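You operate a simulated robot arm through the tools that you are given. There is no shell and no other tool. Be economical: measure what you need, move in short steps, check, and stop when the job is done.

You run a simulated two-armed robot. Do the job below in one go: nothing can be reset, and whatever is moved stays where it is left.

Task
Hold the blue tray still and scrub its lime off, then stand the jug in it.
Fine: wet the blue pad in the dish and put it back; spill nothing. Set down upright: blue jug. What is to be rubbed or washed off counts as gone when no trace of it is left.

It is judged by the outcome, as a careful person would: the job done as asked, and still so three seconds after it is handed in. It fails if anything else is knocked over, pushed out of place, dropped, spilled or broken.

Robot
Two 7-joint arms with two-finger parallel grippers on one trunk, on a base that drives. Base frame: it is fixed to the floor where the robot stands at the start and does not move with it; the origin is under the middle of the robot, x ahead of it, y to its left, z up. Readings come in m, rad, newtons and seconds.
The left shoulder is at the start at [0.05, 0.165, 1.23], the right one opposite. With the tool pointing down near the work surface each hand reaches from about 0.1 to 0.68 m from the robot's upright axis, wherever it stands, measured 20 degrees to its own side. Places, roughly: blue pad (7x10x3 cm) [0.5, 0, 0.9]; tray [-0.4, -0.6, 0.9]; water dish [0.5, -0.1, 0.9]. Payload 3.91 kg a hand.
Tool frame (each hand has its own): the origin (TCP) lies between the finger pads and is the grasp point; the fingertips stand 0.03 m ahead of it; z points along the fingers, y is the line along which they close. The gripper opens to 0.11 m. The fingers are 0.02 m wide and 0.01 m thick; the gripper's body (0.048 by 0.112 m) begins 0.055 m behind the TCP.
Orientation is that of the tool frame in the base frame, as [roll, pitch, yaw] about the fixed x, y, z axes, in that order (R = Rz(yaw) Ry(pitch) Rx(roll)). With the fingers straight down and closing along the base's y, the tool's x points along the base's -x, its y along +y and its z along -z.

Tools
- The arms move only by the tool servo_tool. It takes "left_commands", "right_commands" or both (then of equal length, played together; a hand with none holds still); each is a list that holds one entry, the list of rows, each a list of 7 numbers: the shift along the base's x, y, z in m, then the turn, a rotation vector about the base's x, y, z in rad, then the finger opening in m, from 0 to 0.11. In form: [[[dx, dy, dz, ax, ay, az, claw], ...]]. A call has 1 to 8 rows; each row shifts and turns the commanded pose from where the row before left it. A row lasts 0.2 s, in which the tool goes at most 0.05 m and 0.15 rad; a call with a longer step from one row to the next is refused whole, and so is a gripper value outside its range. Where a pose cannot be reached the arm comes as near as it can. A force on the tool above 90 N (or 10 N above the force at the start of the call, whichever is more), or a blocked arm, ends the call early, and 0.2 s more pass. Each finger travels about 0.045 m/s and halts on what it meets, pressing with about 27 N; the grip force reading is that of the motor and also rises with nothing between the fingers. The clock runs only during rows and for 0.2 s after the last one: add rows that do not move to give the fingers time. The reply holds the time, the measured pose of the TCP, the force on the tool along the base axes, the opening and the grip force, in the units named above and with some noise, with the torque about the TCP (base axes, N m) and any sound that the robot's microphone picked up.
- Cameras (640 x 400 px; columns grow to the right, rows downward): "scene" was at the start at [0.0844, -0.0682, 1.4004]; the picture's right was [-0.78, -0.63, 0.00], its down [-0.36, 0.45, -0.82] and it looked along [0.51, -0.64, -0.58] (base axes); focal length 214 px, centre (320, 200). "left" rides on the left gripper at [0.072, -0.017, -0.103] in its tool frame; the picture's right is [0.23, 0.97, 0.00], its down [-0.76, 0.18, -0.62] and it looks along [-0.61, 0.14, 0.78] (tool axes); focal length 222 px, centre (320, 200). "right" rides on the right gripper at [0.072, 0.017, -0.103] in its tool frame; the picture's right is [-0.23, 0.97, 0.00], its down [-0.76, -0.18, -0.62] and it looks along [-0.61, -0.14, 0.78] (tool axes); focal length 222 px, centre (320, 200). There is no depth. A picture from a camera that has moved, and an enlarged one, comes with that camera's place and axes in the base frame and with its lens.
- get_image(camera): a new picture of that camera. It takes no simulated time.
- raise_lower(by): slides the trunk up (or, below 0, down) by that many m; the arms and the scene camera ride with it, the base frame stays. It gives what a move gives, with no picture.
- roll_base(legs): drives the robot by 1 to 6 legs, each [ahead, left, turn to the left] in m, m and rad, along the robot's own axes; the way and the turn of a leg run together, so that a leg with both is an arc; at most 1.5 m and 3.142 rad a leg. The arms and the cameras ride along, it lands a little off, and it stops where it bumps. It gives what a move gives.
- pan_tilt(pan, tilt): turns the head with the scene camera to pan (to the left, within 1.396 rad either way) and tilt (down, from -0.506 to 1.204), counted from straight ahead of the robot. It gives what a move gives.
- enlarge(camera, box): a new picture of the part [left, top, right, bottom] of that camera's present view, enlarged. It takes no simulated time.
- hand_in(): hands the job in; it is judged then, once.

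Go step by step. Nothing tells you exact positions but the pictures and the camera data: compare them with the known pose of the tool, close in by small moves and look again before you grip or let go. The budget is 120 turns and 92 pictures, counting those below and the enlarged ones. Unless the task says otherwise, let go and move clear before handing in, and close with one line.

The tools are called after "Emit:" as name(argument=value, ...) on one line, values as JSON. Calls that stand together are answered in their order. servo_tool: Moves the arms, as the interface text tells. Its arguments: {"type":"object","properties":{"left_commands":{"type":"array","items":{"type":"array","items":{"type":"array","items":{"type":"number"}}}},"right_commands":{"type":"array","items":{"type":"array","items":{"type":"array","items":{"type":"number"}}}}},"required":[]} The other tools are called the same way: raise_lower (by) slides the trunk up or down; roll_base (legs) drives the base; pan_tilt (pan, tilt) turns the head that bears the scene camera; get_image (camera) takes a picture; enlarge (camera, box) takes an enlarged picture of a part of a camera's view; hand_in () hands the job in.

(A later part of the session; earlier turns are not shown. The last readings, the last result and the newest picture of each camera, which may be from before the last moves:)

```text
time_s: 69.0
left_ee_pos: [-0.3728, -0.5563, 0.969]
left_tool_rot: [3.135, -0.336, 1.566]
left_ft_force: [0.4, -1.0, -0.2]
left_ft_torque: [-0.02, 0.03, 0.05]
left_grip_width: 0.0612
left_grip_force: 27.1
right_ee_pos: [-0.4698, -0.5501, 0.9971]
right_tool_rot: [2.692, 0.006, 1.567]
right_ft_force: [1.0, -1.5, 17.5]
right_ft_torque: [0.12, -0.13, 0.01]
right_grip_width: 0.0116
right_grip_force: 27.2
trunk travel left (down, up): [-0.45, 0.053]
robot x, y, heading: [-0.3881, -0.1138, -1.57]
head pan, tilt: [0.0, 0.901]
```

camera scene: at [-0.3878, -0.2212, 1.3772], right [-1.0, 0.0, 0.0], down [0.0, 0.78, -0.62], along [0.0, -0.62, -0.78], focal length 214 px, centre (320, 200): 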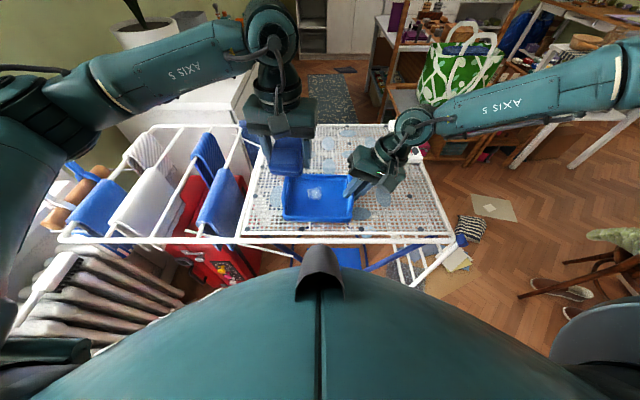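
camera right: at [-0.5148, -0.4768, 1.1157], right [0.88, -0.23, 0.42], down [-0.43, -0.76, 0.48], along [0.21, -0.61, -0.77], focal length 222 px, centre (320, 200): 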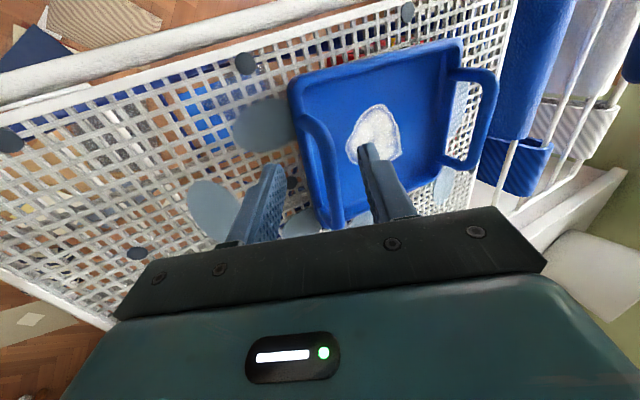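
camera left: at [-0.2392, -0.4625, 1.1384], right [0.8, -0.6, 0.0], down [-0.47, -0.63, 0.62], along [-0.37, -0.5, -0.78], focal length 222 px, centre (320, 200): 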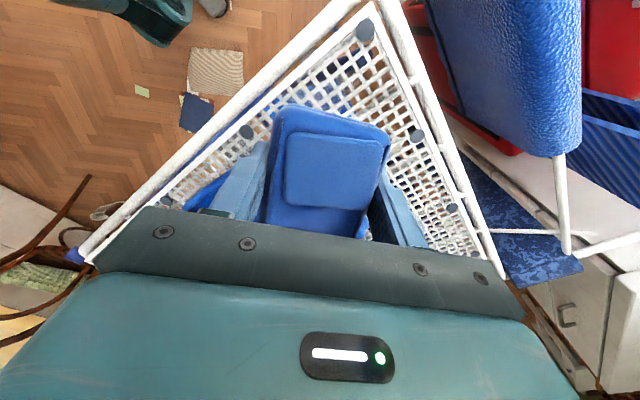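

No contact where expected: the pad must have pivoted in the grip. Look at it.

Emit:
enlarge(camera="scene", box=[280, 150, 376, 210])

Emit:
enlarge(camera="left", box=[160, 60, 480, 260])

```text
6.67 times, centred on (328, 180) of scene
camera zoom: at [-0.3879, -0.2208, 1.3772], right [-1.0, 0.0, 0.0], down [0.0, 0.78, -0.62], along [0.0, -0.62, -0.78], focal length 1430 px, centre (267, 333)
```

zoom: 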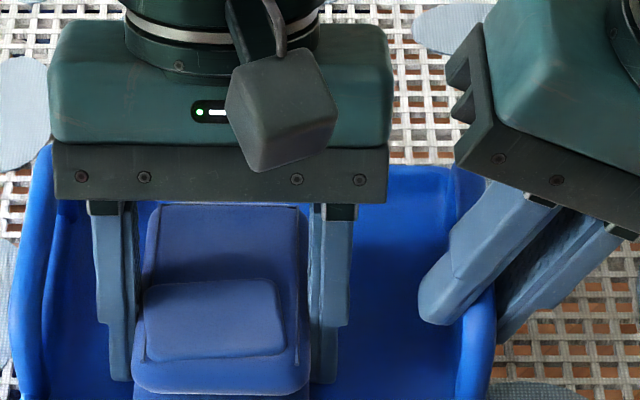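

```text
2.00 times, centred on (320, 160) of left
camera zoom: at [-0.391, -0.5207, 1.0911], right [0.97, 0.21, 0.08], down [0.17, -0.93, 0.34], along [0.15, -0.32, -0.94], focal length 444 px, centre (320, 280)
```

zoom: 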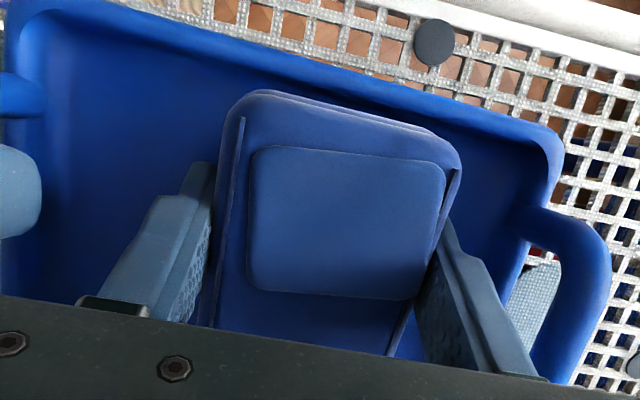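

The pad has slid up into the fingers somewhat. Continue down in small steps until contact.

Emit:
servo_tool(left_commands=[[[0, 0, -0.002, 0, 0, 0, 0.03], [0, 0, -0.002, 0, 0, 0, 0.03], [0, 0, -0.002, 0, 0, 0, 0.03], [0, 0, 0, 0, 0, 0, 0.03]]])

```text
time_s: 70.0
left_ee_pos: [-0.3737, -0.5561, 0.9669]
left_tool_rot: [3.136, -0.333, 1.563]
left_ft_force: [3.7, 6.4, 35.8]
left_ft_torque: [-0.4, 0.36, -0.3]
left_grip_width: 0.0611
left_grip_force: 27.2
right_ee_pos: [-0.4704, -0.5483, 0.9983]
right_tool_rot: [2.691, 0.005, 1.568]
right_ft_force: [4.9, -11.5, 0.6]
right_ft_torque: [0.0, 0.01, -0.18]
right_grip_width: 0.0115
right_grip_force: 27.9
trunk travel left (down, up): [-0.45, 0.053]
robot x, y, heading: [-0.3901, -0.1154, -1.569]
head pan, tilt: [0.0, 0.901]
```

Contact made with the pad's far edge. Scrub back and forth over the patch.

Emit:
servo_tool(left_commands=[[[0, 0.015, 0.001, 0, 0, 0, 0.03], [0, -0.018, 0, 0, 0, 0, 0.03], [0, -0.018, 0, 0, 0, 0, 0.03], [-0.008, 0.018, 0, 0, 0, 0, 0.03], [0.014, 0.015, 0, 0, 0, 0, 0.03], [0, -0.018, 0, 0, 0, 0, 0.03], [-0.006, -0.015, 0, 0, 0, 0, 0.03], [0, 0.02, 0, 0, 0, 0, 0.03]]])

Emit:
servo_tool(left_commands=[[[0, 0, 0.03, 0, 0, 0, 0.03], [0, 0, 0.04, -0.12, 0, 0, 0.03], [0.04, 0, 0.02, -0.12, 0, 0, 0.03], [0.04, 0, 0, -0.1, 0, 0, 0.03], [0.04, 0, 0, 0, 0, 0, 0.03], [0, 0, 0, 0, 0, 0, 0.03]]])

Emit:
enlarge(camera="scene", box=[240, 130, 400, 230])

```text
time_s: 71.8
left_ee_pos: [-0.3724, -0.5585, 0.9677]
left_tool_rot: [3.134, -0.329, 1.571]
left_ft_force: [2.0, -9.2, 23.6]
left_ft_torque: [-0.27, 0.76, 0.3]
left_grip_width: 0.0615
left_grip_force: 27.0
right_ee_pos: [-0.4703, -0.5487, 0.9991]
right_tool_rot: [2.692, 0.004, 1.57]
right_ft_force: [-2.6, 1.9, 2.4]
right_ft_torque: [0.36, 0.19, 0.16]
right_grip_width: 0.0114
right_grip_force: 27.2
trunk travel left (down, up): [-0.45, 0.053]
robot x, y, heading: [-0.3877, -0.1192, -1.572]
head pan, tilt: [0.0, 0.901]
```

```text
time_s: 73.2
left_ee_pos: [-0.2529, -0.5583, 1.059]
left_tool_rot: [3.131, 0.004, 1.565]
left_ft_force: [-0.7, 0.3, -0.3]
left_ft_torque: [0.01, -0.01, 0.03]
left_grip_width: 0.0615
left_grip_force: 27.1
right_ee_pos: [-0.4704, -0.5494, 0.9976]
right_tool_rot: [2.691, 0.005, 1.567]
right_ft_force: [0.2, 1.3, 5.8]
right_ft_torque: [0.06, 0.08, -0.07]
right_grip_width: 0.0115
right_grip_force: 26.7
trunk travel left (down, up): [-0.45, 0.053]
robot x, y, heading: [-0.3875, -0.1159, -1.57]
head pan, tilt: [0.0, 0.901]
```

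```text
4.00 times, centred on (320, 180) of scene
camera zoom: at [-0.3883, -0.2213, 1.3772], right [-1.0, 0.0, 0.0], down [0.0, 0.78, -0.62], along [0.0, -0.62, -0.78], focal length 858 px, centre (320, 280)
```

zoom: 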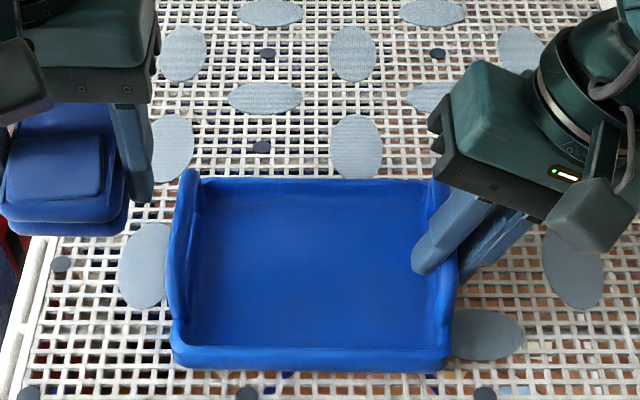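

The patch is gone. One strong zoom to check for traces.

Emit:
enlarge(camera="scene", box=[284, 172, 348, 212])

```text
10.00 times, centred on (316, 192) of scene
camera zoom: at [-0.3883, -0.2213, 1.3772], right [-1.0, 0.0, 0.0], down [0.0, 0.78, -0.62], along [0.0, -0.62, -0.78], focal length 2145 px, centre (360, 280)
```

zoom: 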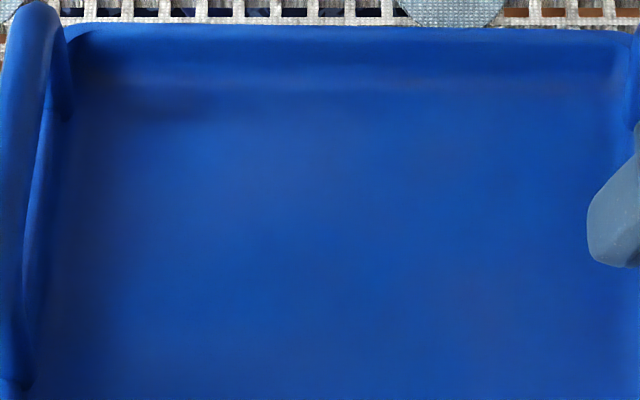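

Clean. Release the handle with the right hand and back out along its axis.

Emit:
servo_tool(right_commands=[[[0, 0, 0, 0, 0, 0, 0.02], [0, 0, 0, 0, 0, 0, 0.04], [0, 0, 0, 0, 0, 0, 0.05], [0, 0, 0, 0, 0, 0, 0.05], [-0.013, 0, 0.027, 0, 0, 0, 0.05], [-0.017, 0, 0.036, 0, 0, 0, 0.05], [-0.017, 0, 0.036, 0, 0, 0, 0.05], [0, 0, 0, 0, 0, 0, 0.05]]])

Emit:
get_image(camera="scene")

```text
time_s: 75.0
left_ee_pos: [-0.2539, -0.5593, 1.0579]
left_tool_rot: [3.13, 0.004, 1.566]
left_ft_force: [-0.4, 0.2, -0.9]
left_ft_torque: [0.03, 0.01, 0.0]
left_grip_width: 0.0612
left_grip_force: 26.9
right_ee_pos: [-0.5183, -0.5527, 1.0994]
right_tool_rot: [2.691, 0.003, 1.57]
right_ft_force: [-0.6, 0.5, 0.4]
right_ft_torque: [-0.02, -0.03, -0.01]
right_grip_width: 0.05
right_grip_force: 0.0
trunk travel left (down, up): [-0.45, 0.053]
robot x, y, heading: [-0.389, -0.1147, -1.569]
head pan, tilt: [0.0, 0.901]
```

```text
32 pictures are left
camera scene: at [-0.3882, -0.2223, 1.377], right [-1.0, 0.0, 0.0], down [0.0, 0.78, -0.62], along [0.0, -0.62, -0.78], focal length 214 px, centre (320, 200)
```

scene: 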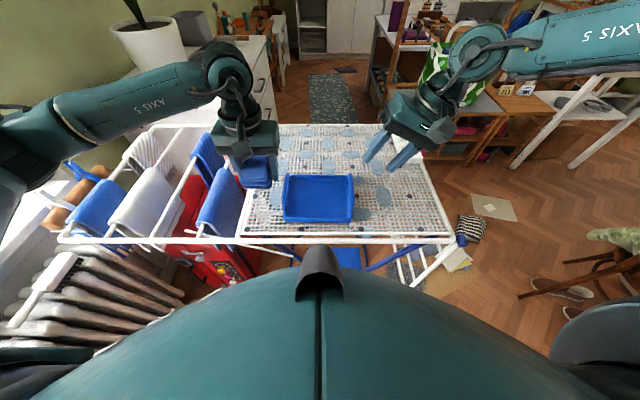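

Tray is where it was, clean. Raise both hands to travel pose, then drive back to the sill.

Emit:
servo_tool(left_commands=[[[0, 0.02, 0.03, 0, 0, 0, 0.03], [0, 0.02, 0.03, 0, 0, 0, 0.03], [0, 0.02, 0.02, 0, 0, 0, 0.03], [0, 0.02, 0, 0, 0, 0, 0.03], [0, 0, 0, 0, 0, 0, 0.03]]], right_commands=[[[-0.02, 0.02, 0.03, 0, 0.12, 0, 0.09], [-0.02, 0.02, 0.03, 0, 0.12, 0, 0.09], [-0.03, 0.02, 0.03, 0, 0.12, 0, 0.09], [-0.03, 0.02, 0.02, 0, 0.09, 0, 0.09], [0, 0, 0, 0, 0, 0, 0.09]]])

Emit:
roll_base(legs=[[-0.115, 0, 0], [0, 0, 1.57]])

```text
time_s: 76.2
left_ee_pos: [-0.252, -0.4791, 1.1367]
left_tool_rot: [3.129, 0.002, 1.566]
left_ft_force: [0.2, 0.4, -0.8]
left_ft_torque: [-0.02, -0.02, 0.01]
left_grip_width: 0.0611
left_grip_force: 26.9
right_ee_pos: [-0.615, -0.4725, 1.206]
right_tool_rot: [3.141, 0.003, 1.568]
right_ft_force: [-0.4, -0.1, 0.7]
right_ft_torque: [0.01, 0.0, -0.03]
right_grip_width: 0.09
right_grip_force: 0.1
trunk travel left (down, up): [-0.45, 0.053]
robot x, y, heading: [-0.3899, -0.1155, -1.572]
head pan, tilt: [0.0, 0.901]
```

```text
time_s: 81.3
left_ee_pos: [-0.0257, 0.137, 1.1377]
left_tool_rot: [3.132, 0.004, 3.13]
left_ft_force: [-0.6, 0.2, 0.2]
left_ft_torque: [0.01, 0.01, 0.0]
left_grip_width: 0.0612
left_grip_force: 26.5
right_ee_pos: [-0.0353, -0.2268, 1.207]
right_tool_rot: [3.14, 0.004, 3.135]
right_ft_force: [-0.7, 0.0, 0.4]
right_ft_torque: [0.02, -0.03, -0.02]
right_grip_width: 0.0902
right_grip_force: 0.0
trunk travel left (down, up): [-0.45, 0.053]
robot x, y, heading: [-0.3864, 0.0028, -0.007]
head pan, tilt: [0.0, 0.901]
```

Facing the sill again. Drive forward to the start spot and look.

Emit:
roll_base(legs=[[0.387, 0, 0.007]])

Emit:
pan_tilt(pan=-0.201, tilt=0.75)

Emit:
enlarge(camera="scene", box=[200, 130, 460, 292])

```text
time_s: 83.8
left_ee_pos: [0.3734, 0.1387, 1.1379]
left_tool_rot: [3.132, 0.002, 3.139]
left_ft_force: [1.2, -0.1, -0.2]
left_ft_torque: [0.04, 0.03, -0.01]
left_grip_width: 0.0612
left_grip_force: 27.4
right_ee_pos: [0.3661, -0.2238, 1.2059]
right_tool_rot: [3.141, 0.005, -3.139]
right_ft_force: [0.7, 1.2, 0.0]
right_ft_torque: [-0.01, 0.04, 0.01]
right_grip_width: 0.0899
right_grip_force: 0.0
trunk travel left (down, up): [-0.45, 0.053]
robot x, y, heading: [0.0095, 0.0022, 0.004]
head pan, tilt: [0.0, 0.901]
```

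```text
time_s: 84.5
left_ee_pos: [0.3721, 0.1386, 1.1374]
left_tool_rot: [3.129, 0.004, 3.139]
left_ft_force: [0.1, -0.2, -0.4]
left_ft_torque: [-0.01, 0.02, -0.01]
left_grip_width: 0.0616
left_grip_force: 27.2
right_ee_pos: [0.3665, -0.2251, 1.2078]
right_tool_rot: [3.14, 0.007, -3.14]
right_ft_force: [-0.7, 0.3, 0.3]
right_ft_torque: [0.06, 0.02, 0.0]
right_grip_width: 0.0898
right_grip_force: 0.1
trunk travel left (down, up): [-0.45, 0.053]
robot x, y, heading: [0.0072, -0.0003, -0.001]
head pan, tilt: [-0.201, 0.75]
```

```text
2.46 times, centred on (330, 211) of scene
camera zoom: at [0.1219, -0.0149, 1.389], right [-0.2, -0.98, 0.0], down [-0.67, 0.13, -0.73], along [0.72, -0.14, -0.68], focal length 528 px, centre (295, 173)
```

zoom: 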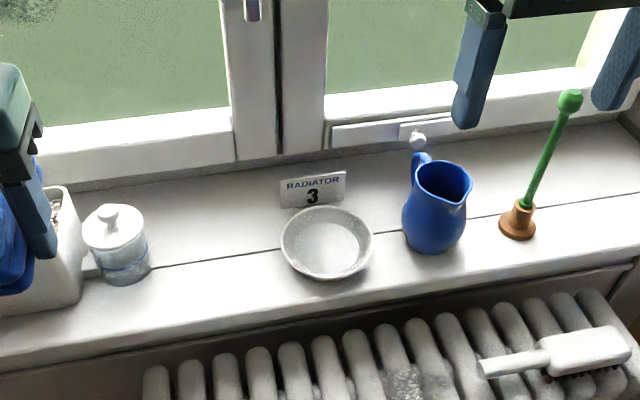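

All as before. Carry the pad over its place and lower partway.

Emit:
servo_tool(left_commands=[[[0.0326, -0.0275, -0.01, 0.003, 0, 0, 0.03], [0.0326, -0.0275, -0.01, 0.003, 0, 0, 0.03], [0.0326, -0.0275, -0.01, 0.003, 0, 0, 0.03], [0.0326, -0.0275, -0.01, 0, 0, 0, 0.03], [0.0326, -0.0275, -0.03, 0, 0, 0, 0.03], [0, 0, -0.045, 0, 0, 0, 0.03], [0, 0, -0.045, 0, 0, 0, 0.03], [0, 0, -0.045, 0, 0, 0, 0.03]]])

Emit:
enlarge(camera="scene", box=[220, 160, 380, 260])

```text
refused: row 5 steps farther than a row can; nothing moved
```

```text
4.00 times, centred on (300, 210) of scene
camera zoom: at [0.1219, -0.0149, 1.389], right [-0.2, -0.98, 0.0], down [-0.67, 0.13, -0.73], along [0.72, -0.14, -0.68], focal length 858 px, centre (400, 160)
```

zoom: 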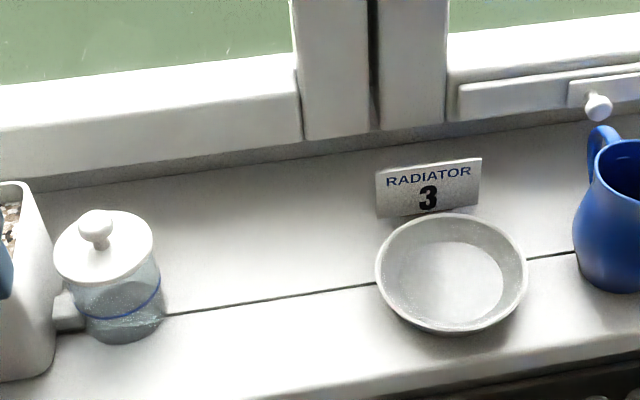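

Emit:
servo_tool(left_commands=[[[0.0326, -0.0275, -0.01, 0.003, 0, 0, 0.03], [0.0326, -0.0275, -0.01, 0.003, 0, 0, 0.03], [0.0326, -0.0275, -0.01, 0.003, 0, 0, 0.03], [0.0326, -0.0275, -0.01, 0, 0, 0, 0.03], [0.0326, -0.0275, -0.01, 0, 0, 0, 0.03], [0, 0, -0.045, 0, 0, 0, 0.03], [0, 0, -0.045, 0, 0, 0, 0.03], [0, 0, -0.045, 0, 0, 0, 0.03]]])

Emit:
enlarge(camera="scene", box=[220, 160, 380, 260])

```text
time_s: 86.3
left_ee_pos: [0.5362, 0.0002, 0.9491]
left_tool_rot: [3.124, 0.003, 3.139]
left_ft_force: [-0.1, -0.1, -1.0]
left_ft_torque: [0.0, 0.01, 0.01]
left_grip_width: 0.0612
left_grip_force: 26.7
right_ee_pos: [0.3672, -0.2252, 1.2073]
right_tool_rot: [3.14, 0.004, -3.14]
right_ft_force: [1.0, 0.5, -0.4]
right_ft_torque: [-0.02, -0.01, 0.01]
right_grip_width: 0.0901
right_grip_force: 0.1
trunk travel left (down, up): [-0.45, 0.053]
robot x, y, heading: [0.0134, -0.0014, 0.003]
head pan, tilt: [-0.201, 0.75]
```

```text
4.00 times, centred on (300, 210) of scene
camera zoom: at [0.1223, -0.0146, 1.389], right [-0.2, -0.98, 0.0], down [-0.67, 0.13, -0.73], along [0.72, -0.14, -0.68], focal length 858 px, centre (400, 160)
```

zoom: 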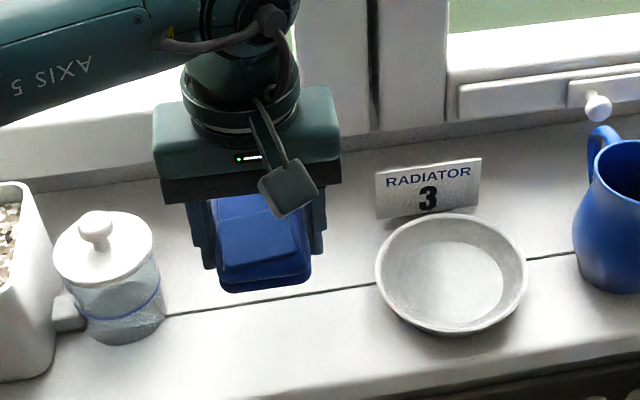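

Over its place; lower to contact.

Emit:
servo_tool(left_commands=[[[0, 0, -0.035, 0, 0, 0, 0.03], [0, 0, -0.027, 0, 0, 0, 0.03], [0, 0, -0.008, 0, 0, 0, 0.03], [0, 0, -0.004, 0, 0, 0, 0.03], [0, 0, -0.003, 0, 0, 0, 0.03], [0, 0, 0, 0, 0, 0, 0.03]]])

```text
time_s: 87.7
left_ee_pos: [0.5355, 0.0025, 0.8752]
left_tool_rot: [3.122, 0.004, 3.141]
left_ft_force: [0.8, -0.1, -0.6]
left_ft_torque: [-0.01, 0.01, -0.01]
left_grip_width: 0.0612
left_grip_force: 27.2
right_ee_pos: [0.3669, -0.2246, 1.2069]
right_tool_rot: [3.14, 0.002, -3.138]
right_ft_force: [-0.4, -0.6, 0.1]
right_ft_torque: [-0.01, -0.02, 0.01]
right_grip_width: 0.0899
right_grip_force: 0.0
trunk travel left (down, up): [-0.45, 0.053]
robot x, y, heading: [0.0093, 0.0017, 0.004]
head pan, tilt: [-0.201, 0.75]
```

Emit:
servo_tool(left_commands=[[[0, 0, -0.003, 0, 0, 0, 0.03], [0, 0, -0.002, 0, 0, 0, 0.03], [0, 0, -0.001, 0, 0, 0, 0.03], [0, 0, 0, 0, 0, 0, 0.03]]])

```text
time_s: 88.7
left_ee_pos: [0.5357, 0.001, 0.8707]
left_tool_rot: [3.125, 0.007, 3.139]
left_ft_force: [2.8, 3.2, 19.9]
left_ft_torque: [-0.53, 0.61, -0.07]
left_grip_width: 0.0615
left_grip_force: 26.8
right_ee_pos: [0.3655, -0.2241, 1.2083]
right_tool_rot: [3.14, 0.006, -3.139]
right_ft_force: [-0.6, -0.3, -1.0]
right_ft_torque: [-0.02, -0.03, -0.04]
right_grip_width: 0.0899
right_grip_force: 0.0
trunk travel left (down, up): [-0.45, 0.053]
robot x, y, heading: [0.01, 0.0003, 0.007]
head pan, tilt: [-0.201, 0.75]
```

Touching the sill. Raise a hair, open, and rise straight up.

Emit:
servo_tool(left_commands=[[[0, 0, 0.002, 0, 0, 0, 0.03], [0, 0, 0, 0, 0, 0, 0.07], [0, 0, 0, 0, 0, 0, 0.09], [0, 0, 0, 0, 0, 0, 0.09], [0, 0, 0.02, 0, 0, 0, 0.09], [0, 0, 0.04, 0, 0, 0, 0.09], [0, 0, 0.045, 0, 0, 0, 0.09], [0, 0, 0.045, 0, 0, 0, 0.09]]])

Emit:
servo_tool(left_commands=[[[-0.03, 0.03, 0.02, 0, 0, 0, 0.09], [-0.03, 0.03, 0.02, 0, 0, 0, 0.09], [-0.03, 0.03, 0.02, 0, 0, 0, 0.09], [-0.03, 0.03, 0.02, 0, 0, 0, 0.09], [-0.03, 0.03, 0.02, 0, 0, 0, 0.09], [0, 0, 0, 0, 0, 0, 0.09]]], right_commands=[[[0.03, -0.01, -0.01, 0, 0, 0, 0.11], [0.03, -0.01, -0.01, 0, 0, 0, 0.11], [0.03, -0.01, -0.01, 0, 0, 0, 0.11], [0.03, -0.01, -0.01, 0, 0, 0, 0.11], [0, -0.01, -0.01, 0, 0, 0, 0.11], [0, 0, 0, 0, 0, 0, 0.11]]])

Emit:
enlarge(camera="scene", box=[240, 150, 440, 275])

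Emit:
get_image(camera="right")

```text
time_s: 90.5
left_ee_pos: [0.5367, 0.0003, 1.0189]
left_tool_rot: [3.12, 0.004, 3.137]
left_ft_force: [0.4, 0.4, 0.1]
left_ft_torque: [0.01, 0.03, 0.04]
left_grip_width: 0.09
left_grip_force: 0.1
right_ee_pos: [0.3665, -0.2249, 1.207]
right_tool_rot: [3.14, 0.004, -3.138]
right_ft_force: [-0.8, -0.6, -0.2]
right_ft_torque: [-0.01, -0.01, 0.02]
right_grip_width: 0.0901
right_grip_force: 0.1
trunk travel left (down, up): [-0.45, 0.053]
robot x, y, heading: [0.0142, -0.0013, -0.003]
head pan, tilt: [-0.201, 0.75]
```

```text
time_s: 91.9
left_ee_pos: [0.3869, 0.1526, 1.1211]
left_tool_rot: [3.121, 0.001, 3.139]
left_ft_force: [-0.4, 0.4, -0.9]
left_ft_torque: [0.0, 0.07, -0.06]
left_grip_width: 0.09
left_grip_force: 0.0
right_ee_pos: [0.4864, -0.277, 1.1565]
right_tool_rot: [3.139, 0.002, -3.14]
right_ft_force: [0.2, 0.8, -0.6]
right_ft_torque: [-0.05, 0.01, -0.01]
right_grip_width: 0.11
right_grip_force: 0.0
trunk travel left (down, up): [-0.45, 0.053]
robot x, y, heading: [0.0131, -0.0013, 0.008]
head pan, tilt: [-0.201, 0.75]
```

```text
3.20 times, centred on (340, 212) of scene
camera zoom: at [0.1225, -0.0151, 1.3889], right [-0.2, -0.98, 0.0], down [-0.67, 0.13, -0.73], along [0.72, -0.14, -0.68], focal length 686 px, centre (256, 160)
```

zoom: 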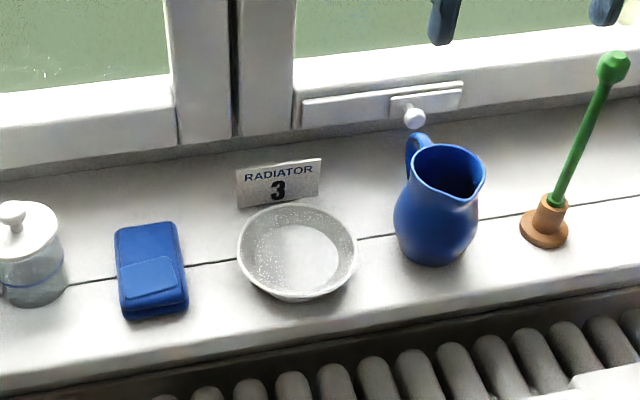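

```text
27 pictures are left
camera right: at [0.4153, -0.2593, 1.2596], right [0.23, 0.97, 0.0], down [0.76, -0.18, 0.63], along [0.61, -0.14, -0.78], focal length 222 px, centre (320, 200)
```

right: 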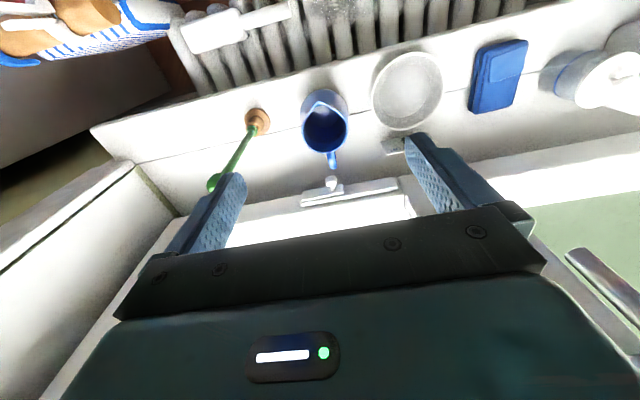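

The pad is back in its place. The jug's rim is at z≈0.96, centred at (0.527,-0.274), with the belly about 8 cm wide at z≈0.885. I position the right hand above it.

Emit:
servo_tool(right_commands=[[[0.02, 0.001, -0.03, 0, 0, 0, 0.11], [0.02, 0.001, -0.03, 0, 0, 0, 0.11], [0, 0, -0.03, 0, 0, 0, 0.11], [0, 0, -0.03, 0, 0, 0, 0.11], [0, 0, 0, 0, 0, 0, 0.11]]])

Emit:
get_image(camera="right")

Emit:
enlarge(camera="scene", box=[300, 130, 460, 230])

```text
time_s: 93.1
left_ee_pos: [0.3864, 0.152, 1.1211]
left_tool_rot: [3.12, 0.005, 3.14]
left_ft_force: [-1.0, 0.9, 0.1]
left_ft_torque: [0.0, 0.0, 0.0]
left_grip_width: 0.0903
left_grip_force: 0.1
right_ee_pos: [0.5264, -0.2715, 1.0367]
right_tool_rot: [3.14, 0.005, -3.139]
right_ft_force: [0.1, 0.6, 0.3]
right_ft_torque: [0.02, 0.02, 0.05]
right_grip_width: 0.1099
right_grip_force: 0.0
trunk travel left (down, up): [-0.45, 0.053]
robot x, y, heading: [0.0109, 0.0021, 0.004]
head pan, tilt: [-0.201, 0.75]
```

```text
26 pictures are left
camera right: at [0.454, -0.2548, 1.1403], right [0.23, 0.97, 0.0], down [0.76, -0.18, 0.63], along [0.61, -0.14, -0.78], focal length 222 px, centre (320, 200)
```

right: 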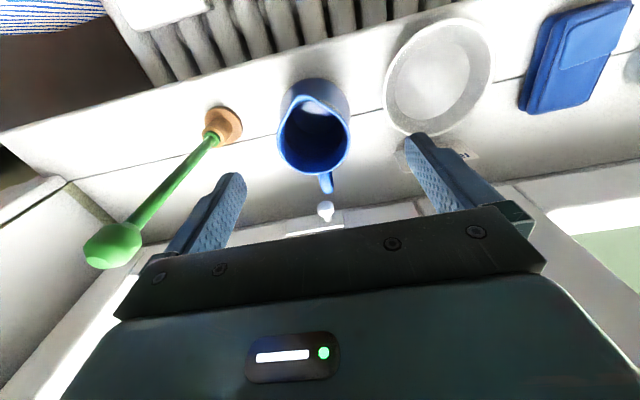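

```text
4.00 times, centred on (380, 180) of scene
camera zoom: at [0.1217, -0.0149, 1.389], right [-0.2, -0.98, 0.0], down [-0.67, 0.13, -0.73], along [0.72, -0.14, -0.68], focal length 858 px, centre (80, 280)
```

zoom: 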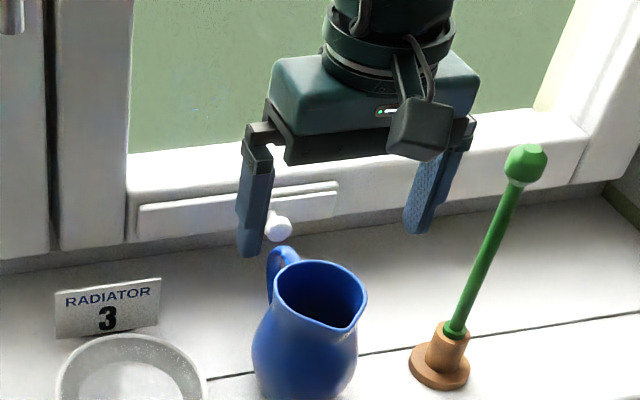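

Well centred (shift 3 mm). Lower around the jug.

Emit:
servo_tool(right_commands=[[[-0.001, -0.003, -0.03, 0, 0, 0, 0.11], [0, 0, -0.035, 0, 0, 0, 0.11], [0, 0, -0.03, 0, 0, 0, 0.11], [0, 0, -0.015, 0, 0, 0, 0.11], [0, 0, -0.006, 0, 0, 0, 0.11], [0, 0, 0, 0, 0, 0, 0.11]]])

Emit:
get_image(camera="right")

Emit:
enlarge(camera="scene", box=[300, 140, 428, 220])

```text
time_s: 94.5
left_ee_pos: [0.3855, 0.1512, 1.121]
left_tool_rot: [3.121, 0.004, 3.139]
left_ft_force: [-0.5, -0.6, 0.0]
left_ft_torque: [-0.02, -0.02, -0.03]
left_grip_width: 0.0902
left_grip_force: 0.1
right_ee_pos: [0.5141, -0.2827, 0.9321]
right_tool_rot: [3.14, 0.005, -3.138]
right_ft_force: [0.0, 0.7, 0.2]
right_ft_torque: [0.01, 0.03, 0.0]
right_grip_width: 0.1101
right_grip_force: 0.1
right hand out of reach, approached as far as the arm can: row 3, 4
trunk travel left (down, up): [-0.45, 0.053]
robot x, y, heading: [0.0129, 0.0022, 0.006]
head pan, tilt: [-0.201, 0.75]
```

```text
24 pictures are left
camera right: at [0.4417, -0.2663, 1.0354], right [0.23, 0.97, 0.0], down [0.76, -0.18, 0.63], along [0.61, -0.14, -0.78], focal length 222 px, centre (320, 200)
```

right: 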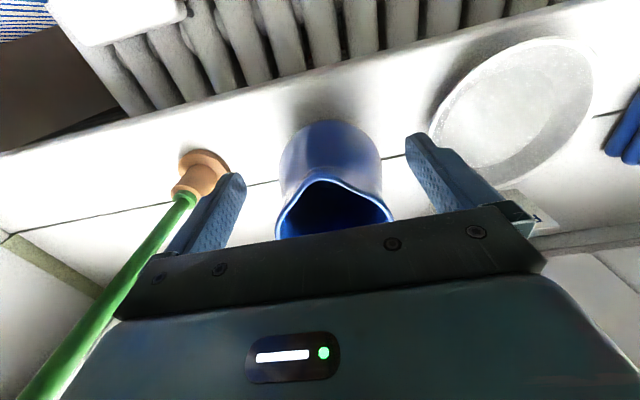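

```text
5.00 times, centred on (364, 180) of scene
camera zoom: at [0.1219, -0.0149, 1.389], right [-0.2, -0.98, 0.0], down [-0.67, 0.13, -0.73], along [0.72, -0.14, -0.68], focal length 1072 px, centre (100, 300)
```

zoom: 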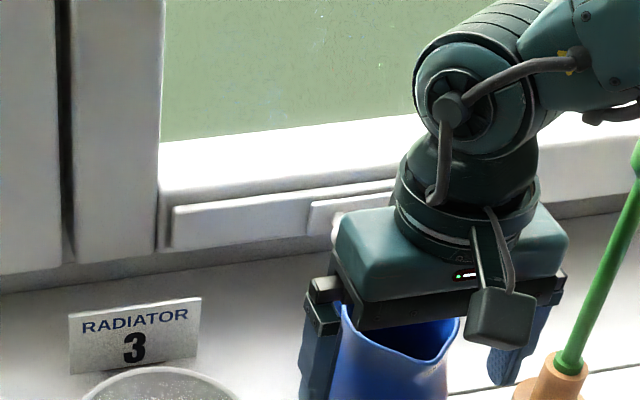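

The arm's reach limit pushed it 1 cm off. I go back up, lower the trunk 10 cm for better reach, and retry.

Emit:
servo_tool(right_commands=[[[0, 0, 0.04, 0, 0, 0, 0.11], [0, 0, 0.045, 0, 0, 0, 0.11], [0, 0, 0.045, 0, 0, 0, 0.11], [0.011, 0.007, 0.045, 0, 0, 0, 0.11], [0, 0, 0, 0, 0, 0, 0.11]]], left_commands=[[[-0.02, 0, 0.02, 0, 0, 0, 0.09], [-0.02, 0, 0.02, 0, 0, 0, 0.09], [-0.02, 0, 0.02, 0, 0, 0, 0.09], [-0.02, 0, 0.02, 0, 0, 0, 0.09], [0, 0, 0, 0, 0, 0, 0.09]]])

Emit:
raise_lower(by=-0.1)

```text
time_s: 95.7
left_ee_pos: [0.3056, 0.1502, 1.2017]
left_tool_rot: [3.12, 0.001, 3.138]
left_ft_force: [0.6, -0.6, 0.1]
left_ft_torque: [0.03, 0.02, -0.02]
left_grip_width: 0.0902
left_grip_force: 0.1
right_ee_pos: [0.5261, -0.2766, 1.1049]
right_tool_rot: [3.14, 0.003, -3.141]
right_ft_force: [0.5, 0.3, -0.5]
right_ft_torque: [-0.01, -0.02, -0.02]
right_grip_width: 0.1099
right_grip_force: 0.0
trunk travel left (down, up): [-0.45, 0.053]
robot x, y, heading: [0.0138, -0.0006, 0.005]
head pan, tilt: [-0.201, 0.75]
```

```text
time_s: 97.0
left_ee_pos: [0.3055, 0.1501, 1.1035]
left_tool_rot: [3.119, 0.005, 3.14]
left_ft_force: [0.5, 0.8, -0.1]
left_ft_torque: [-0.01, -0.02, 0.01]
left_grip_width: 0.0903
left_grip_force: 0.2
right_ee_pos: [0.5247, -0.2762, 1.0055]
right_tool_rot: [3.14, 0.005, -3.139]
right_ft_force: [0.3, 1.2, 0.2]
right_ft_torque: [0.01, -0.01, -0.01]
right_grip_width: 0.1101
right_grip_force: 0.1
trunk travel left (down, up): [-0.35, 0.153]
robot x, y, heading: [0.0139, 0.0001, 0.002]
head pan, tilt: [-0.201, 0.75]
```

Position is good: (0.525,-0.276,1.005). Descend again.

Emit:
servo_tool(right_commands=[[[0, 0.001, -0.03, 0, 0, 0, 0.11], [0, 0, -0.03, 0, 0, 0, 0.11], [0, 0, -0.02, 0, 0, 0, 0.11], [0, 0, -0.01, 0, 0, 0, 0.11], [0, 0, -0.003, 0, 0, 0, 0.11], [0, 0, 0, 0, 0, 0, 0.11]]])

Emit:
get_image(camera="right")

Emit:
enlarge(camera="scene", box=[300, 100, 428, 180])

```text
time_s: 98.4
left_ee_pos: [0.3058, 0.1502, 1.1026]
left_tool_rot: [3.12, 0.003, 3.139]
left_ft_force: [0.0, -0.7, 0.3]
left_ft_torque: [-0.04, 0.02, -0.01]
left_grip_width: 0.0901
left_grip_force: 0.0
right_ee_pos: [0.5253, -0.2754, 0.9117]
right_tool_rot: [3.14, 0.002, -3.14]
right_ft_force: [-0.6, 0.2, 0.2]
right_ft_torque: [-0.02, -0.02, 0.0]
right_grip_width: 0.1101
right_grip_force: 0.0
trunk travel left (down, up): [-0.35, 0.153]
robot x, y, heading: [0.0099, 0.0033, -0.0]
head pan, tilt: [-0.201, 0.75]
```

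```text
22 pictures are left
camera right: at [0.4525, -0.2594, 1.0137], right [0.23, 0.97, 0.0], down [0.76, -0.18, 0.63], along [0.61, -0.14, -0.78], focal length 222 px, centre (320, 200)
```

right: 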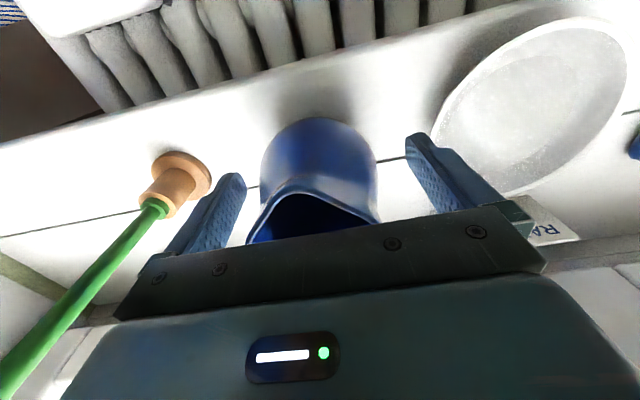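

```text
5.00 times, centred on (364, 140) of scene
camera zoom: at [0.1219, -0.0149, 1.289], right [-0.2, -0.98, 0.0], down [-0.67, 0.13, -0.73], along [0.72, -0.14, -0.68], focal length 1072 px, centre (100, 500)
```

zoom: 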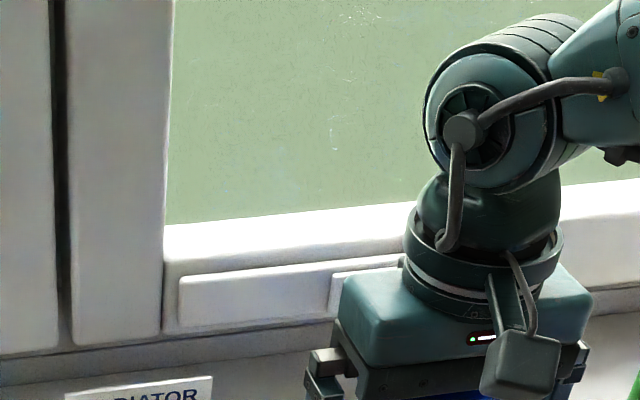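

No contact, jug between the fingers. Centre by 3 mm and close.

Emit:
servo_tool(right_commands=[[[0, -0.003, 0, 0, 0, 0, 0.11], [0, 0, 0, 0, 0, 0, 0.09], [0, 0, 0, 0, 0, 0, 0.07], [0, 0, 0, 0, 0, 0, 0.05], [0, 0, 0, 0, 0, 0, 0.04], [0, 0, 0, 0, 0, 0, 0.04], [0, 0, 0, 0, 0, 0, 0.04]]])

Emit:
get_image(camera="right")

```text
time_s: 100.0
left_ee_pos: [0.3054, 0.1488, 1.1038]
left_tool_rot: [3.122, 0.005, 3.139]
left_ft_force: [0.1, 0.0, 0.3]
left_ft_torque: [0.02, 0.01, 0.0]
left_grip_width: 0.0899
left_grip_force: 0.0
right_ee_pos: [0.5245, -0.28, 0.9113]
right_tool_rot: [3.141, 0.003, -3.14]
right_ft_force: [-0.9, -2.0, 0.2]
right_ft_torque: [-0.22, 0.07, -0.03]
right_grip_width: 0.0815
right_grip_force: 26.7
trunk travel left (down, up): [-0.35, 0.153]
robot x, y, heading: [0.0136, 0.0015, 0.003]
head pan, tilt: [-0.201, 0.75]
```

```text
20 pictures are left
camera right: at [0.4523, -0.262, 1.0139], right [0.23, 0.97, 0.0], down [0.76, -0.18, 0.63], along [0.61, -0.14, -0.78], focal length 222 px, centre (320, 200)
```

right: 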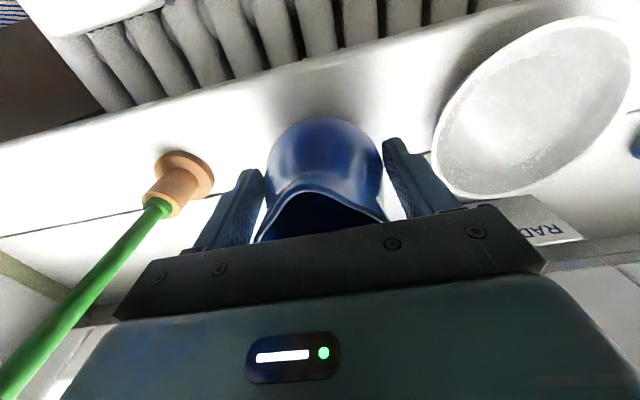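

Gripped at 8.1 cm. Lift slowly a little and check.

Emit:
servo_tool(right_commands=[[[0, 0, 0.003, 0, 0, 0, 0.04], [0, 0, 0.005, 0, 0, 0, 0.04], [0, 0, 0.008, 0, 0, 0, 0.04], [0, 0, 0.008, 0, 0, 0, 0.04], [0, 0, 0.006, 0, 0, 0, 0.04], [0, 0, 0, 0, 0, 0, 0.04]]])

Emit:
enlarge(camera="scene", box=[260, 130, 460, 255])

```text
time_s: 101.4
left_ee_pos: [0.3064, 0.1501, 1.102]
left_tool_rot: [3.119, 0.001, 3.139]
left_ft_force: [0.1, -0.2, 0.1]
left_ft_torque: [-0.01, -0.02, 0.02]
left_grip_width: 0.0898
left_grip_force: 0.1
right_ee_pos: [0.5243, -0.2784, 0.9426]
right_tool_rot: [3.139, 0.002, -3.141]
right_ft_force: [-0.3, -1.0, -4.1]
right_ft_torque: [-0.03, 0.06, 0.02]
right_grip_width: 0.0812
right_grip_force: 27.1
trunk travel left (down, up): [-0.35, 0.153]
robot x, y, heading: [0.0095, -0.0021, -0.0]
head pan, tilt: [-0.201, 0.75]
```

```text
3.20 times, centred on (360, 192) of scene
camera zoom: at [0.1223, -0.0151, 1.2889], right [-0.2, -0.98, 0.0], down [-0.67, 0.13, -0.73], along [0.72, -0.14, -0.68], focal length 686 px, centre (192, 224)
```

zoom: 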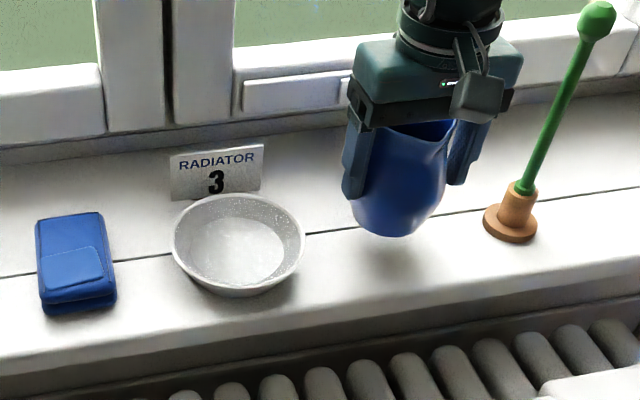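

The jug hangs upright and firm. Lift clear, draw it in, and raise the trunk again for driving.

Emit:
servo_tool(right_commands=[[[0, 0, 0.02, 0, 0, 0, 0.04], [0, 0, 0.025, 0, 0, 0, 0.04], [0, 0, 0.025, 0, 0, 0, 0.04], [0, 0, 0.025, 0, 0, 0, 0.04], [-0.02, 0, 0.015, 0, 0, 0, 0.04], [-0.025, 0.005, 0, 0, 0, 0, 0.04], [-0.025, 0.01, 0, 0, 0, 0, 0.04], [-0.025, 0.01, 0, 0, 0, 0, 0.04]]])

Emit:
raise_lower(by=0.1)

Emit:
roll_base(legs=[[-0.4, 0, 0], [0, 0, -1.572]])

Emit:
pan_tilt(pan=0.0, tilt=0.85)

Emit:
get_image(camera="scene")

```text
time_s: 103.2
left_ee_pos: [0.306, 0.1498, 1.101]
left_tool_rot: [3.121, 0.005, 3.139]
left_ft_force: [0.0, 0.3, 0.3]
left_ft_torque: [0.05, 0.02, 0.03]
left_grip_width: 0.09
left_grip_force: 0.1
right_ee_pos: [0.4285, -0.2552, 1.0514]
right_tool_rot: [3.14, 0.005, 3.141]
right_ft_force: [0.2, 0.6, -4.1]
right_ft_torque: [0.0, 0.04, 0.02]
right_grip_width: 0.0816
right_grip_force: 27.2
trunk travel left (down, up): [-0.35, 0.153]
robot x, y, heading: [0.0133, 0.0022, 0.003]
head pan, tilt: [-0.201, 0.75]
```

```text
time_s: 104.5
left_ee_pos: [0.3065, 0.1505, 1.2018]
left_tool_rot: [3.12, 0.002, 3.14]
left_ft_force: [-0.7, -0.6, -0.7]
left_ft_torque: [-0.02, -0.03, -0.01]
left_grip_width: 0.0901
left_grip_force: 0.2
right_ee_pos: [0.4287, -0.2547, 1.1518]
right_tool_rot: [3.14, 0.004, -3.14]
right_ft_force: [0.9, -1.4, -4.2]
right_ft_torque: [0.0, 0.05, -0.02]
right_grip_width: 0.0814
right_grip_force: 26.7
trunk travel left (down, up): [-0.45, 0.053]
robot x, y, heading: [0.0075, 0.003, 0.004]
head pan, tilt: [-0.201, 0.75]
```

```text
time_s: 110.8
left_ee_pos: [-0.2294, -0.2928, 1.2026]
left_tool_rot: [3.121, 0.002, 1.561]
left_ft_force: [0.1, 0.5, 0.3]
left_ft_torque: [0.01, 0.03, -0.02]
left_grip_width: 0.09
left_grip_force: 0.1
right_ee_pos: [-0.6366, -0.413, 1.1513]
right_tool_rot: [3.138, 0.003, 1.566]
right_ft_force: [-0.1, -0.3, -3.6]
right_ft_torque: [0.07, 0.01, 0.02]
right_grip_width: 0.0809
right_grip_force: 26.7
trunk travel left (down, up): [-0.45, 0.053]
robot x, y, heading: [-0.378, 0.0039, -1.575]
head pan, tilt: [-0.201, 0.75]
```

```text
time_s: 111.5
left_ee_pos: [-0.2289, -0.2934, 1.2028]
left_tool_rot: [3.119, 0.002, 1.561]
left_ft_force: [0.2, 0.6, -0.2]
left_ft_torque: [-0.01, 0.01, 0.0]
left_grip_width: 0.0901
left_grip_force: 0.0
right_ee_pos: [-0.635, -0.4125, 1.1506]
right_tool_rot: [3.14, 0.005, 1.563]
right_ft_force: [1.2, 0.1, -4.1]
right_ft_torque: [0.09, -0.01, -0.01]
right_grip_width: 0.0811
right_grip_force: 27.4
trunk travel left (down, up): [-0.45, 0.053]
robot x, y, heading: [-0.3767, -0.0016, -1.576]
head pan, tilt: [0.0, 0.85]
```

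```text
18 pictures are left
camera scene: at [-0.3767, -0.1048, 1.381], right [-1.0, 0.01, 0.0], down [0.0, 0.75, -0.66], along [0.0, -0.66, -0.75], focal length 214 px, centre (320, 200)
```

scene: 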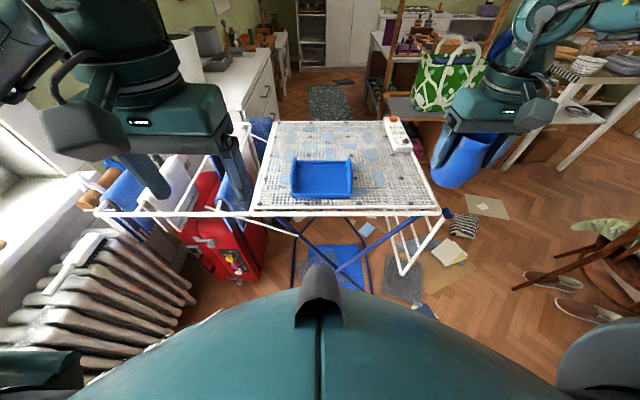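

Facing the rack with the jug in the right hand. Drive forward 0.12 and left 0.06 so that the tray is in the right hand's comfortable reach.

Emit:
roll_base(legs=[[0.115, 0.06, 0]])

Emit:
pan_tilt(pan=-0.05, tilt=0.9)

Emit:
enlarge(camera="scene", box=[260, 120, 500, 270])

```text
time_s: 112.8
left_ee_pos: [-0.171, -0.4071, 1.2022]
left_tool_rot: [3.123, 0.001, 1.557]
left_ft_force: [0.3, -0.4, -0.3]
left_ft_torque: [0.03, 0.01, 0.0]
left_grip_width: 0.09
left_grip_force: 0.1
right_ee_pos: [-0.5777, -0.5267, 1.1518]
right_tool_rot: [3.14, 0.002, 1.561]
right_ft_force: [0.1, 0.0, -4.0]
right_ft_torque: [0.07, 0.04, 0.02]
right_grip_width: 0.0814
right_grip_force: 27.0
trunk travel left (down, up): [-0.45, 0.053]
robot x, y, heading: [-0.319, -0.113, -1.577]
head pan, tilt: [0.0, 0.85]
```

```text
time_s: 113.4
left_ee_pos: [-0.171, -0.4085, 1.2032]
left_tool_rot: [3.121, 0.002, 1.557]
left_ft_force: [-0.1, 0.8, -0.6]
left_ft_torque: [-0.03, -0.01, 0.02]
left_grip_width: 0.0897
left_grip_force: 0.0
right_ee_pos: [-0.5786, -0.5261, 1.1507]
right_tool_rot: [3.139, 0.005, 1.56]
right_ft_force: [-0.1, -1.0, -3.6]
right_ft_torque: [0.07, 0.01, -0.01]
right_grip_width: 0.0809
right_grip_force: 27.5
trunk travel left (down, up): [-0.45, 0.053]
robot x, y, heading: [-0.3187, -0.111, -1.583]
head pan, tilt: [-0.051, 0.901]
```

```text
2.67 times, centred on (380, 195) of scene
camera zoom: at [-0.3221, -0.2154, 1.3771], right [-1.0, 0.06, 0.0], down [0.05, 0.78, -0.62], along [-0.04, -0.62, -0.78], focal length 572 px, centre (160, 213)
```

zoom: 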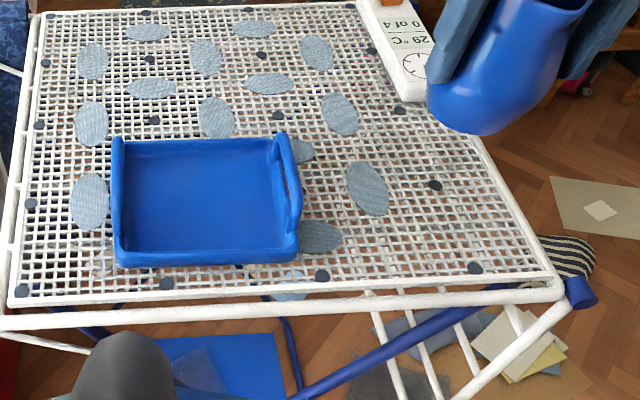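

Tray centre confirmed near (-0.388,-0.583). Carry the jug over it at the present height, then lower partway.

Emit:
servo_tool(right_commands=[[[0.02, -0.006, 0, 0, 0, 0, 0.04], [0.035, -0.01, 0, 0, 0, 0, 0.04], [0.035, -0.01, 0, 0, 0, 0, 0.04], [0.035, -0.01, 0, 0, 0, 0, 0.04], [0.035, -0.01, 0, 0, 0, 0, 0.04], [0.032, -0.012, 0, 0, 0, 0, 0.04], [0, 0, -0.03, 0, 0, 0, 0.04], [0, 0, -0.03, 0, 0, 0, 0.04]]])

Emit:
enlarge(camera="scene", box=[260, 120, 420, 220])

Emit:
get_image(camera="right")

```text
time_s: 115.2
left_ee_pos: [-0.1719, -0.4072, 1.2031]
left_tool_rot: [3.121, 0.002, 1.557]
left_ft_force: [0.1, 0.2, -0.4]
left_ft_torque: [-0.01, -0.02, -0.02]
left_grip_width: 0.0898
left_grip_force: 0.1
right_ee_pos: [-0.4428, -0.5501, 1.0887]
right_tool_rot: [3.138, 0.006, 1.561]
right_ft_force: [-0.2, 0.2, -4.3]
right_ft_torque: [0.07, -0.03, -0.01]
right_grip_width: 0.0809
right_grip_force: 27.0
right hand out of reach, approached as far as the arm can: row 5, 6, 8
trunk travel left (down, up): [-0.45, 0.053]
robot x, y, heading: [-0.3191, -0.1139, -1.585]
head pan, tilt: [-0.051, 0.901]
```

```text
4.00 times, centred on (340, 170) of scene
camera zoom: at [-0.322, -0.2155, 1.3771], right [-1.0, 0.06, 0.0], down [0.05, 0.78, -0.62], along [-0.04, -0.62, -0.78], focal length 858 px, centre (240, 320)
```

zoom: 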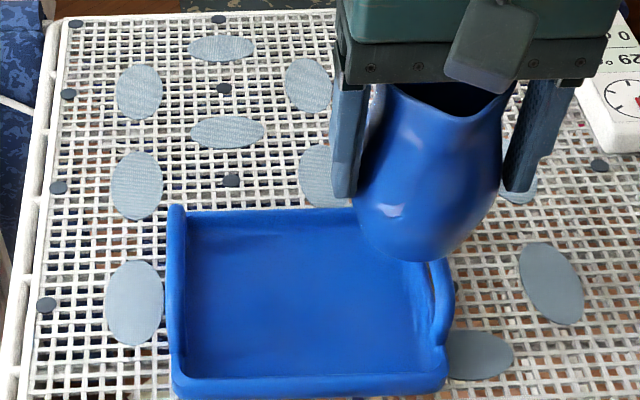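

```text
15 pictures are left
camera right: at [-0.4248, -0.4777, 1.1915], right [0.97, -0.24, 0.0], down [-0.19, -0.76, 0.63], along [-0.15, -0.61, -0.78], focal length 222 px, centre (320, 200)
```

right: 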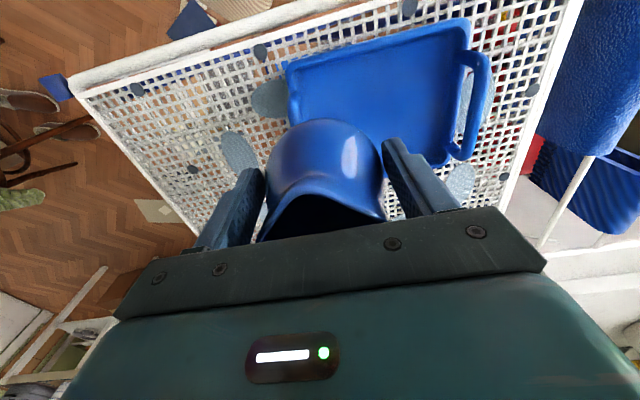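

The right arm is at a joint limit inwards, so I raise the jug a bit and shift the base 6 cm to the left instead.

Emit:
servo_tool(right_commands=[[[0, 0, 0.02, 0, 0, 0, 0.04], [0, 0, 0.02, 0, 0, 0, 0.04], [0, 0, 0, 0, 0, 0, 0.04]]])

Emit:
roll_base(legs=[[0.0, 0.075, 0.01]])

Emit:
servo_tool(right_commands=[[[0, -0.015, 0, 0, 0, 0, 0.04], [0, -0.015, 0, 0, 0, 0, 0.04], [0, 0, 0, 0, 0, 0, 0.04]]])

```text
time_s: 116.0
left_ee_pos: [-0.1716, -0.4065, 1.202]
left_tool_rot: [3.122, 0.005, 1.557]
left_ft_force: [-0.7, 0.3, 0.3]
left_ft_torque: [0.01, -0.03, 0.01]
left_grip_width: 0.0899
left_grip_force: 0.1
right_ee_pos: [-0.4414, -0.5543, 1.1278]
right_tool_rot: [3.14, 0.003, 1.561]
right_ft_force: [-0.3, 0.7, -3.8]
right_ft_torque: [0.06, 0.0, 0.01]
right_grip_width: 0.081
right_grip_force: 27.1
trunk travel left (down, up): [-0.45, 0.053]
robot x, y, heading: [-0.3193, -0.112, -1.581]
head pan, tilt: [-0.051, 0.901]
```

```text
time_s: 117.1
left_ee_pos: [-0.0942, -0.4061, 1.2016]
left_tool_rot: [3.121, 0.002, 1.566]
left_ft_force: [0.7, 0.1, 0.9]
left_ft_torque: [-0.03, 0.01, 0.02]
left_grip_width: 0.09
left_grip_force: 0.1
right_ee_pos: [-0.363, -0.5548, 1.1287]
right_tool_rot: [-3.141, 0.002, 1.57]
right_ft_force: [0.5, 0.0, -4.5]
right_ft_torque: [0.07, -0.01, -0.01]
right_grip_width: 0.0807
right_grip_force: 26.8
trunk travel left (down, up): [-0.45, 0.053]
robot x, y, heading: [-0.2428, -0.1104, -1.568]
head pan, tilt: [-0.051, 0.901]
```

```text
time_s: 117.9
left_ee_pos: [-0.0947, -0.4058, 1.2026]
left_tool_rot: [3.12, 0.001, 1.563]
left_ft_force: [0.4, 0.1, 0.5]
left_ft_torque: [0.0, 0.05, -0.01]
left_grip_width: 0.0898
left_grip_force: 0.1
right_ee_pos: [-0.375, -0.5772, 1.1295]
right_tool_rot: [3.141, 0.003, 1.57]
right_ft_force: [0.4, -0.1, -3.1]
right_ft_torque: [0.07, 0.0, -0.02]
right_grip_width: 0.0811
right_grip_force: 26.9
right hand out of reach, approached as far as the arm can: row 1, 2
trunk travel left (down, up): [-0.45, 0.053]
robot x, y, heading: [-0.243, -0.1106, -1.574]
head pan, tilt: [-0.051, 0.901]
```

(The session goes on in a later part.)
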